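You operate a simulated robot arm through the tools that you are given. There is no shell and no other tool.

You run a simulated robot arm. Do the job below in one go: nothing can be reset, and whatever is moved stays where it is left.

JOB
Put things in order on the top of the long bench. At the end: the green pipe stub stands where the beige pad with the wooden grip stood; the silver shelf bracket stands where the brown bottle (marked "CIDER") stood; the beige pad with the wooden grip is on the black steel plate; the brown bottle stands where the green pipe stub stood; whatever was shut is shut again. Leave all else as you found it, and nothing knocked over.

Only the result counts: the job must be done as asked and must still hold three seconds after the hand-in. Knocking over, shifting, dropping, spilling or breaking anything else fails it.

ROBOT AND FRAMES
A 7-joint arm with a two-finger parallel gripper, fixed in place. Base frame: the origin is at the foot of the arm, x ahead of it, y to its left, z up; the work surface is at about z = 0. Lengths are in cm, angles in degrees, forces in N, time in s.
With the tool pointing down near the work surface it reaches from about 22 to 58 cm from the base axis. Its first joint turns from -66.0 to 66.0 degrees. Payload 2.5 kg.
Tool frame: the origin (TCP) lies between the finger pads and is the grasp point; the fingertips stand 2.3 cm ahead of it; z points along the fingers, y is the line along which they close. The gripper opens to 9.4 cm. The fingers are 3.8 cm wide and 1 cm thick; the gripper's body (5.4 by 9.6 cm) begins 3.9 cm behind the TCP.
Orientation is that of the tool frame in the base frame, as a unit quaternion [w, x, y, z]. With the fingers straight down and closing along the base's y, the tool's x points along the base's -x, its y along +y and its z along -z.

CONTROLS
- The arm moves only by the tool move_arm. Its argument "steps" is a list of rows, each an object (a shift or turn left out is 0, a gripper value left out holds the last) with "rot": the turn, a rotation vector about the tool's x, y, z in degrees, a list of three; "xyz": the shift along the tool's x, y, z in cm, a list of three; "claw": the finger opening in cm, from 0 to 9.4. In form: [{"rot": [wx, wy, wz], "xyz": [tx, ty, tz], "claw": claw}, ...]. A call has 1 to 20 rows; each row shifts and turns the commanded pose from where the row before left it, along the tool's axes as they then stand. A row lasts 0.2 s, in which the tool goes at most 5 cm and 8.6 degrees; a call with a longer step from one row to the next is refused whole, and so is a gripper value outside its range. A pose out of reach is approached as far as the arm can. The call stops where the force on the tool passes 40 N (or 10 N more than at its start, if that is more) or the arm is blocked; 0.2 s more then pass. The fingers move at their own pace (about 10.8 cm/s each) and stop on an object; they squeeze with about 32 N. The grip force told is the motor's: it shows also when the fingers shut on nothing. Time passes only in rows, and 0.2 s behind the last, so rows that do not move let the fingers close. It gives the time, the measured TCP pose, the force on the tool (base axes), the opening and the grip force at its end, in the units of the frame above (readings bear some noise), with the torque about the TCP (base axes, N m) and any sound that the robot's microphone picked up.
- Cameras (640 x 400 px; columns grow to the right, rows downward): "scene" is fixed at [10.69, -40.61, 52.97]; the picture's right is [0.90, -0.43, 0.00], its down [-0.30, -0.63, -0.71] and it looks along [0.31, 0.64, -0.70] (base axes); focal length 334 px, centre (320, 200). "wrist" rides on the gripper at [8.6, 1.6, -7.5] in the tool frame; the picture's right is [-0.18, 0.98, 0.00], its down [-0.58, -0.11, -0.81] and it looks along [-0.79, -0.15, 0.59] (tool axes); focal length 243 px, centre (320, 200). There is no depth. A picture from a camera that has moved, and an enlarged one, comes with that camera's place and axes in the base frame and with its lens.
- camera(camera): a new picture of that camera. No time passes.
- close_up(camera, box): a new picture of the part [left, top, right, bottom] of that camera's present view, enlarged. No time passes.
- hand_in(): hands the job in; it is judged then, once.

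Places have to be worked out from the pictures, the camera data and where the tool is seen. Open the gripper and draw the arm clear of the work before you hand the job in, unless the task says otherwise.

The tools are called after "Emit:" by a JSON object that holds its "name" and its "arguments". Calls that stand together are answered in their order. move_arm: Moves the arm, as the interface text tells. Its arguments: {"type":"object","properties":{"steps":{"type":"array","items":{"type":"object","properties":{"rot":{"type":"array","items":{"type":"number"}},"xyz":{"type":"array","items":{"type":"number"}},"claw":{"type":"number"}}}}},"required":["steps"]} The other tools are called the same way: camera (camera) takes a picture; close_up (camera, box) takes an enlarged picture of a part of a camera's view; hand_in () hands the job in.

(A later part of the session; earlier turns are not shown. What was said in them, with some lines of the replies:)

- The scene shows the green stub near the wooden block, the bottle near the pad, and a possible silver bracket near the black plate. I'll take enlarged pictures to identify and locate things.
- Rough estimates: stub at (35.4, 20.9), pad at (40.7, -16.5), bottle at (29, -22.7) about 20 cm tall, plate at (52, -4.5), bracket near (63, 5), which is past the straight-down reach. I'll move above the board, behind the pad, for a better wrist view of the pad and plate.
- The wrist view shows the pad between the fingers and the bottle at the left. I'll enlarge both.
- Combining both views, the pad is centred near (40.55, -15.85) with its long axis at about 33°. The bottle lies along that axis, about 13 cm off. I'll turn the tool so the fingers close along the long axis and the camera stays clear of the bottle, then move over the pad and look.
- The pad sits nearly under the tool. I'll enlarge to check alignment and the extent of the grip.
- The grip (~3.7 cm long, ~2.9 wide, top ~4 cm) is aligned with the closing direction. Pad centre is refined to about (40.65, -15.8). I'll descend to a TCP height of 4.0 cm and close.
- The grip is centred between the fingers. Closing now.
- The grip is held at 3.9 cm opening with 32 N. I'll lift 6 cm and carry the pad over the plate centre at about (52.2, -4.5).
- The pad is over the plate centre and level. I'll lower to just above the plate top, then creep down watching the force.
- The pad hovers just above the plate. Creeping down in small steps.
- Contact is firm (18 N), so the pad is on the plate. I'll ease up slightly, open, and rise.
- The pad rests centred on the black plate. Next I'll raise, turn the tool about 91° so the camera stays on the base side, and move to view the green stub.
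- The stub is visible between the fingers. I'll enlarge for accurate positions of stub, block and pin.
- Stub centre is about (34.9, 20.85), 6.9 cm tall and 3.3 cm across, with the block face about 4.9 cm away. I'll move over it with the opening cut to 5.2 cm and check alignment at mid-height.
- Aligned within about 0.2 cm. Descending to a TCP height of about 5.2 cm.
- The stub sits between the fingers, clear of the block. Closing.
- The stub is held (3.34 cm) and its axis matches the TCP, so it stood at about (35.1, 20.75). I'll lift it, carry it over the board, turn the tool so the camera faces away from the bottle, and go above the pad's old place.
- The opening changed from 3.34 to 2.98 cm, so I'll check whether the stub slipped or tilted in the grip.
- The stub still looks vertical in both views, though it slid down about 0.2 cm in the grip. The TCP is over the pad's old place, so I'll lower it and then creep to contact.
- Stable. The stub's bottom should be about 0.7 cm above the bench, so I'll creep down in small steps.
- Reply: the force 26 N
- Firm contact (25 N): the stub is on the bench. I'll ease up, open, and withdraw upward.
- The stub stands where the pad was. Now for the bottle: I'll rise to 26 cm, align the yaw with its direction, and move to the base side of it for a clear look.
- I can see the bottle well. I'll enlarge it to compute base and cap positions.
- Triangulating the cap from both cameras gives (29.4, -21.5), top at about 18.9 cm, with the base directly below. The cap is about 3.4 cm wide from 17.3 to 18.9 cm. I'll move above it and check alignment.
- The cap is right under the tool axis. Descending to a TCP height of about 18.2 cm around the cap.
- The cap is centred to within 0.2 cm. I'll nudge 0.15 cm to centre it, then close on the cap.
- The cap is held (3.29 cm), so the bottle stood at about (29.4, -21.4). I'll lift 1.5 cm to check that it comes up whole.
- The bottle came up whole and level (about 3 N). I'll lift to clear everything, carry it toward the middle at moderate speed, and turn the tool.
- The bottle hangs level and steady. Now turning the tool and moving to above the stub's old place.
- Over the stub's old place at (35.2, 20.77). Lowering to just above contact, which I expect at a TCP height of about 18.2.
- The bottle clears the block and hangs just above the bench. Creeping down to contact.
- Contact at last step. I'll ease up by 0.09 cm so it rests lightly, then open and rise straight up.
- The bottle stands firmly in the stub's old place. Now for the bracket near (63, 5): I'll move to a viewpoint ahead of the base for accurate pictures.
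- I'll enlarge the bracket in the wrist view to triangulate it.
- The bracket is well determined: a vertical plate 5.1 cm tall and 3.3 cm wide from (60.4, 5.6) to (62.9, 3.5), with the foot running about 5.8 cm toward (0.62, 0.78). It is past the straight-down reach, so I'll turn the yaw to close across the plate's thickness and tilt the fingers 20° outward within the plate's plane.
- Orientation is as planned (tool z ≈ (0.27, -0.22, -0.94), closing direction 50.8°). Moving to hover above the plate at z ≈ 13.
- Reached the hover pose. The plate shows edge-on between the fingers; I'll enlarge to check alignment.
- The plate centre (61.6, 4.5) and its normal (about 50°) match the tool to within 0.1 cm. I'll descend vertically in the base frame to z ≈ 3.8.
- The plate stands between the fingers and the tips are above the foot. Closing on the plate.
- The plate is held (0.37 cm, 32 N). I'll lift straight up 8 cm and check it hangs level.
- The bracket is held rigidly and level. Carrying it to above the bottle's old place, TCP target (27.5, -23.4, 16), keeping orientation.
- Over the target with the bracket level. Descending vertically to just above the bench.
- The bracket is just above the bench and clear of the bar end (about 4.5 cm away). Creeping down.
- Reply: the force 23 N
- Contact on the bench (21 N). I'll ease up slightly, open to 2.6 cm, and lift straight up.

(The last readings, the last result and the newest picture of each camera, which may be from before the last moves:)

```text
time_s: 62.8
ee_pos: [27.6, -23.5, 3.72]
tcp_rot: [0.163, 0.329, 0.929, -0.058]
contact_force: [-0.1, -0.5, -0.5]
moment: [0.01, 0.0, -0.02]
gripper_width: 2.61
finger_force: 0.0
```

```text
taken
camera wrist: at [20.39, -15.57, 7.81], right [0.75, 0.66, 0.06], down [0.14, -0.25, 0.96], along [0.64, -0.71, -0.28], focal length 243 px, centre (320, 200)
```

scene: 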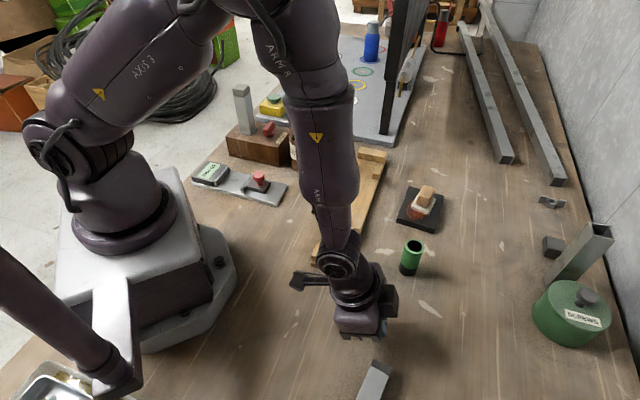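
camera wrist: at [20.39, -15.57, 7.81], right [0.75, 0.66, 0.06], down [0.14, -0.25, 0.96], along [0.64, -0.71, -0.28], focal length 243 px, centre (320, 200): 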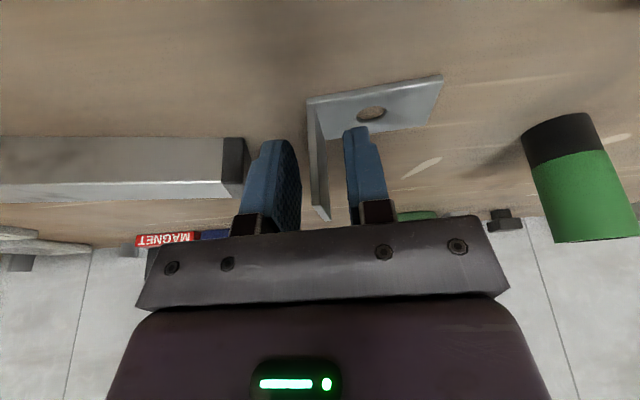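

The bracket stands free between the open fingers. Rising straight up, clear of it.

Emit:
{"name": "move_arm", "arguments": {"steps": [{"xyz": [-0.34, 0, -0.94]}, {"xyz": [-1.02, 0, -2.82]}, {"xyz": [-1.36, 0, -3.76]}, {"xyz": [-1.36, 0, -3.76]}, {"xyz": [-1.36, 0, -3.76]}, {"xyz": [0, 0, 0]}]}}

Emit:
{"name": "camera", "arguments": {"camera": "wrist"}}

Emit:
{"name": "camera", "arguments": {"camera": "scene"}}

```text
time_s: 64.2
ee_pos: [27.55, -23.5, 19.78]
tcp_rot: [0.164, 0.329, 0.928, -0.058]
contact_force: [0.1, 0.2, 1.2]
moment: [0.0, 0.0, -0.01]
gripper_width: 2.59
finger_force: 0.0
```

```text
taken
camera wrist: at [20.34, -15.65, 23.91], right [0.75, 0.66, 0.06], down [0.14, -0.26, 0.96], along [0.64, -0.71, -0.29], focal length 243 px, centre (320, 200)
```

wrist: 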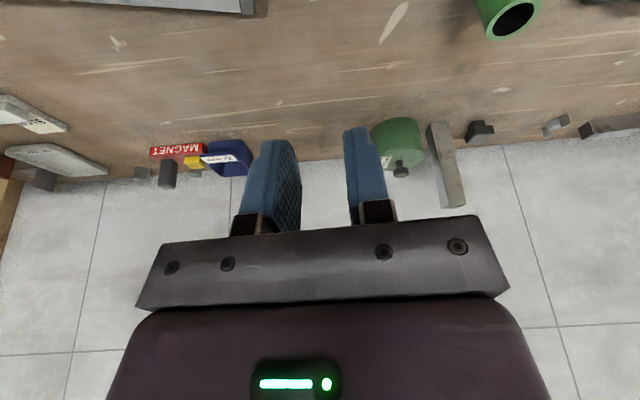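

```text
taken
```

scene: 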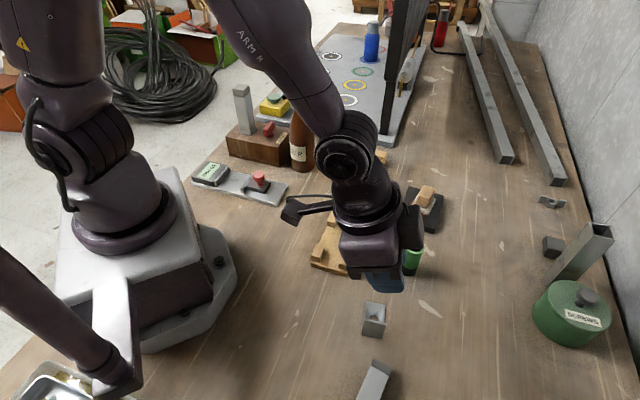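

The bracket stands in the bottle's old place. I'll undo the tilt and draw the arm clear, opening the gripper, then inspect everything.

Emit:
{"name": "move_arm", "arguments": {"steps": [{"xyz": [-0.68, 0, -1.88]}, {"rot": [0, 6.67, 0]}, {"rot": [0, 6.67, 0]}, {"rot": [0, 6.66, 0]}, {"xyz": [0.89, 4.25, -0.7], "claw": 6.0}, {"xyz": [0.89, 4.25, -0.7]}, {"xyz": [0.89, 4.25, -0.7]}, {"xyz": [0.89, 4.25, -0.7]}, {"xyz": [0.89, 4.25, -0.7], "claw": 9.0}, {"xyz": [0.89, 4.25, -0.7]}, {"xyz": [0.89, 4.25, -0.7]}, {"xyz": [0, 0, 0]}]}}

Emit:
{"name": "camera", "arguments": {"camera": "scene"}}

Emit:
{"name": "camera", "arguments": {"camera": "wrist"}}

```text
time_s: 66.8
ee_pos: [41.71, 3.67, 26.67]
tcp_rot: [0.0, 0.334, 0.943, 0.0]
contact_force: [-0.8, 0.8, 0.2]
moment: [0.0, -0.01, 0.03]
gripper_width: 9.02
finger_force: 0.0
```

```text
taken
```

scene: 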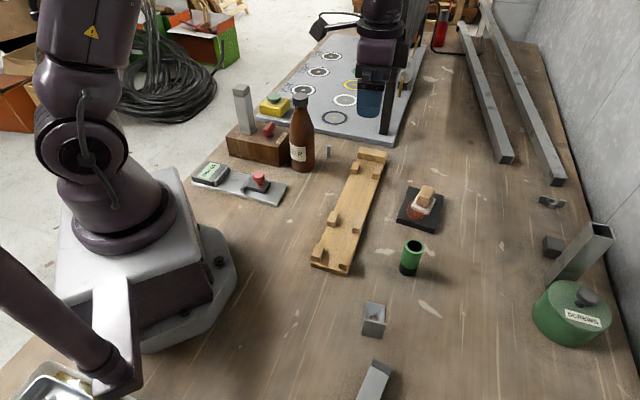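

```text
taken
camera wrist: at [35.97, 10.35, 34.21], right [0.76, 0.65, 0.0], down [0.38, -0.45, 0.81], along [0.52, -0.61, -0.59], focal length 243 px, centre (320, 200)
```

wrist: 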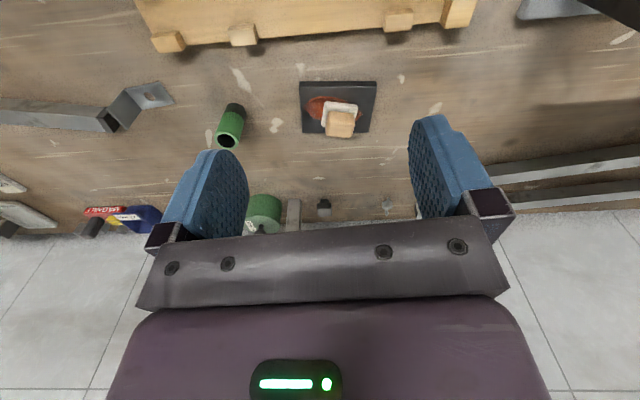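

The scene looks right. I'll zoom in on each placed object to check it before handing in.

Emit:
{"name": "close_up", "arguments": {"camera": "scene", "box": [340, 280, 440, 400]}}

Emit:
{"name": "close_up", "arguments": {"camera": "scene", "box": [370, 170, 470, 290]}}

Emit:
{"name": "close_up", "arguments": {"camera": "scene", "box": [180, 80, 400, 280]}}

Emit:
{"name": "close_up", "arguments": {"camera": "scene", "box": [490, 170, 640, 360]}}

```text
3.33 times, centred on (390, 340) of scene
camera zoom: at [10.69, -40.61, 52.97], right [0.9, -0.43, 0.0], down [-0.3, -0.63, -0.71], along [0.31, 0.64, -0.7], focal length 1113 px, centre (87, -267)
```

zoom: 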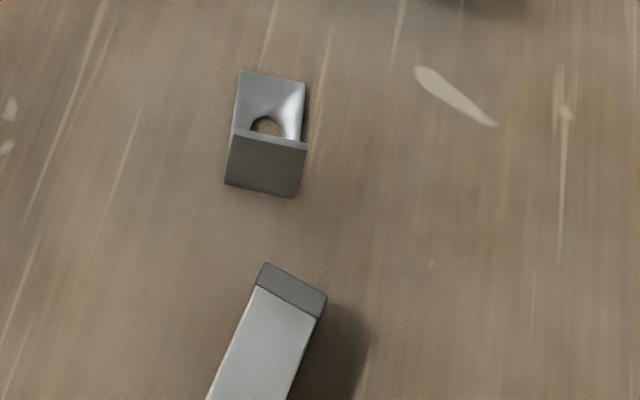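

```text
3.33 times, centred on (420, 230) of scene
camera zoom: at [10.69, -40.61, 52.97], right [0.9, -0.43, 0.0], down [-0.3, -0.63, -0.71], along [0.31, 0.64, -0.7], focal length 1113 px, centre (-13, 100)
```

zoom: 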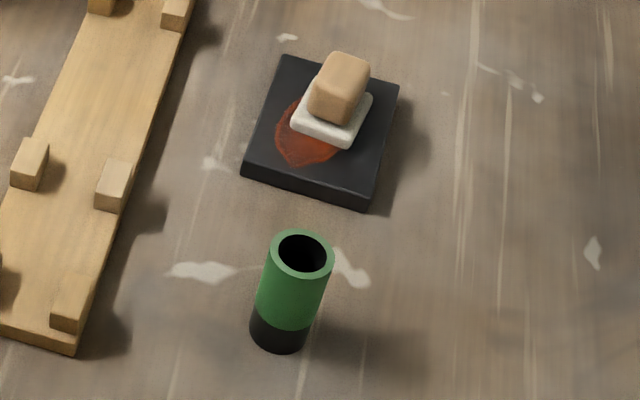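

```text
2.00 times, centred on (290, 180) of scene
camera zoom: at [10.69, -40.61, 52.97], right [0.9, -0.43, 0.0], down [-0.3, -0.63, -0.71], along [0.31, 0.64, -0.7], focal length 668 px, centre (380, 240)
```

zoom: 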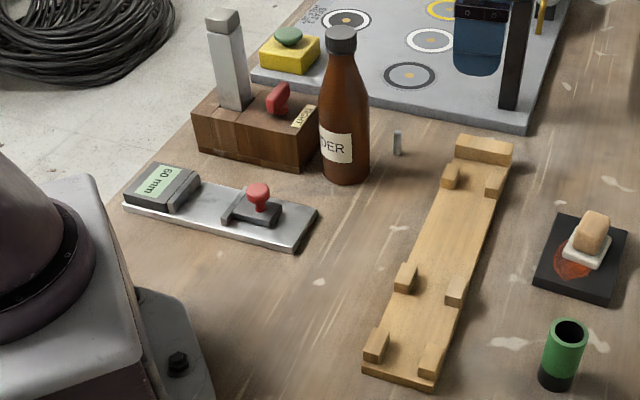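

```text
2.11 times, centred on (565, 265) of scene
camera zoom: at [10.69, -40.61, 52.97], right [0.9, -0.43, 0.0], down [-0.3, -0.63, -0.71], along [0.31, 0.64, -0.7], focal length 703 px, centre (-196, 63)
```

zoom: 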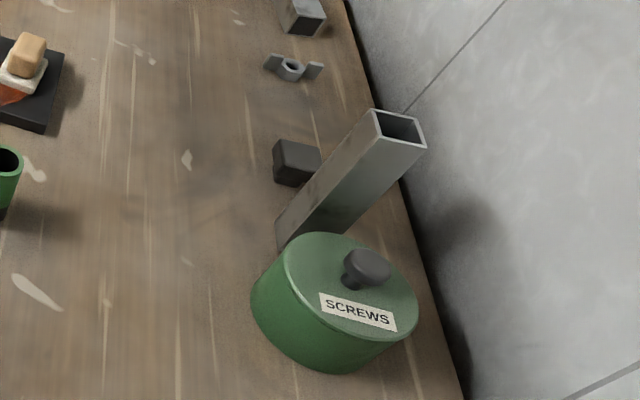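

Everything checks out: the bracket foot is centred at about (29.6, -21.4), the stub is at the pad's old place, the pad is on the plate, and the bottle is at the stub's old place. Nothing else has moved and the arm is clear with the gripper open, so I'm handing in.

Emit:
{"name": "hand_in", "arguments": {}}

```text
The job is handed in.
```

I moved all four items and handed the job in; I haven't seen a verdict. My last camera check showed everything upright, with nothing else on the bench moved or knocked over.

| Item | Where it is now | Fit |
|---|---|---|
| Green pipe stub | The pad's old place, about (40.7, -15.7) cm | Within about 0.2 cm of where I measured the pad |
| Silver shelf bracket | The bottle's old place | Foot centred at about (29.6, -21.4), 0.2–0.3 cm from the bottle's centre |
| Beige pad with wooden grip | Centre of the black steel plate | Fully on the plate, clear of every edge |
| Brown "CIDER" bottle | The stub's old place, about (35.1, 20.8) cm | Within about 0.2 cm of where I measured the stub |

- **Bracket:** "Stands where the bottle stood" doesn't say which point of the bracket counts, so I centred its foot on that spot. It faces the same way as before.
- **Shut things:** I didn't need to open anything, so there was nothing to shut again.
- **Arm:** It was drawn clear over the bench with the gripper open before the hand-in.
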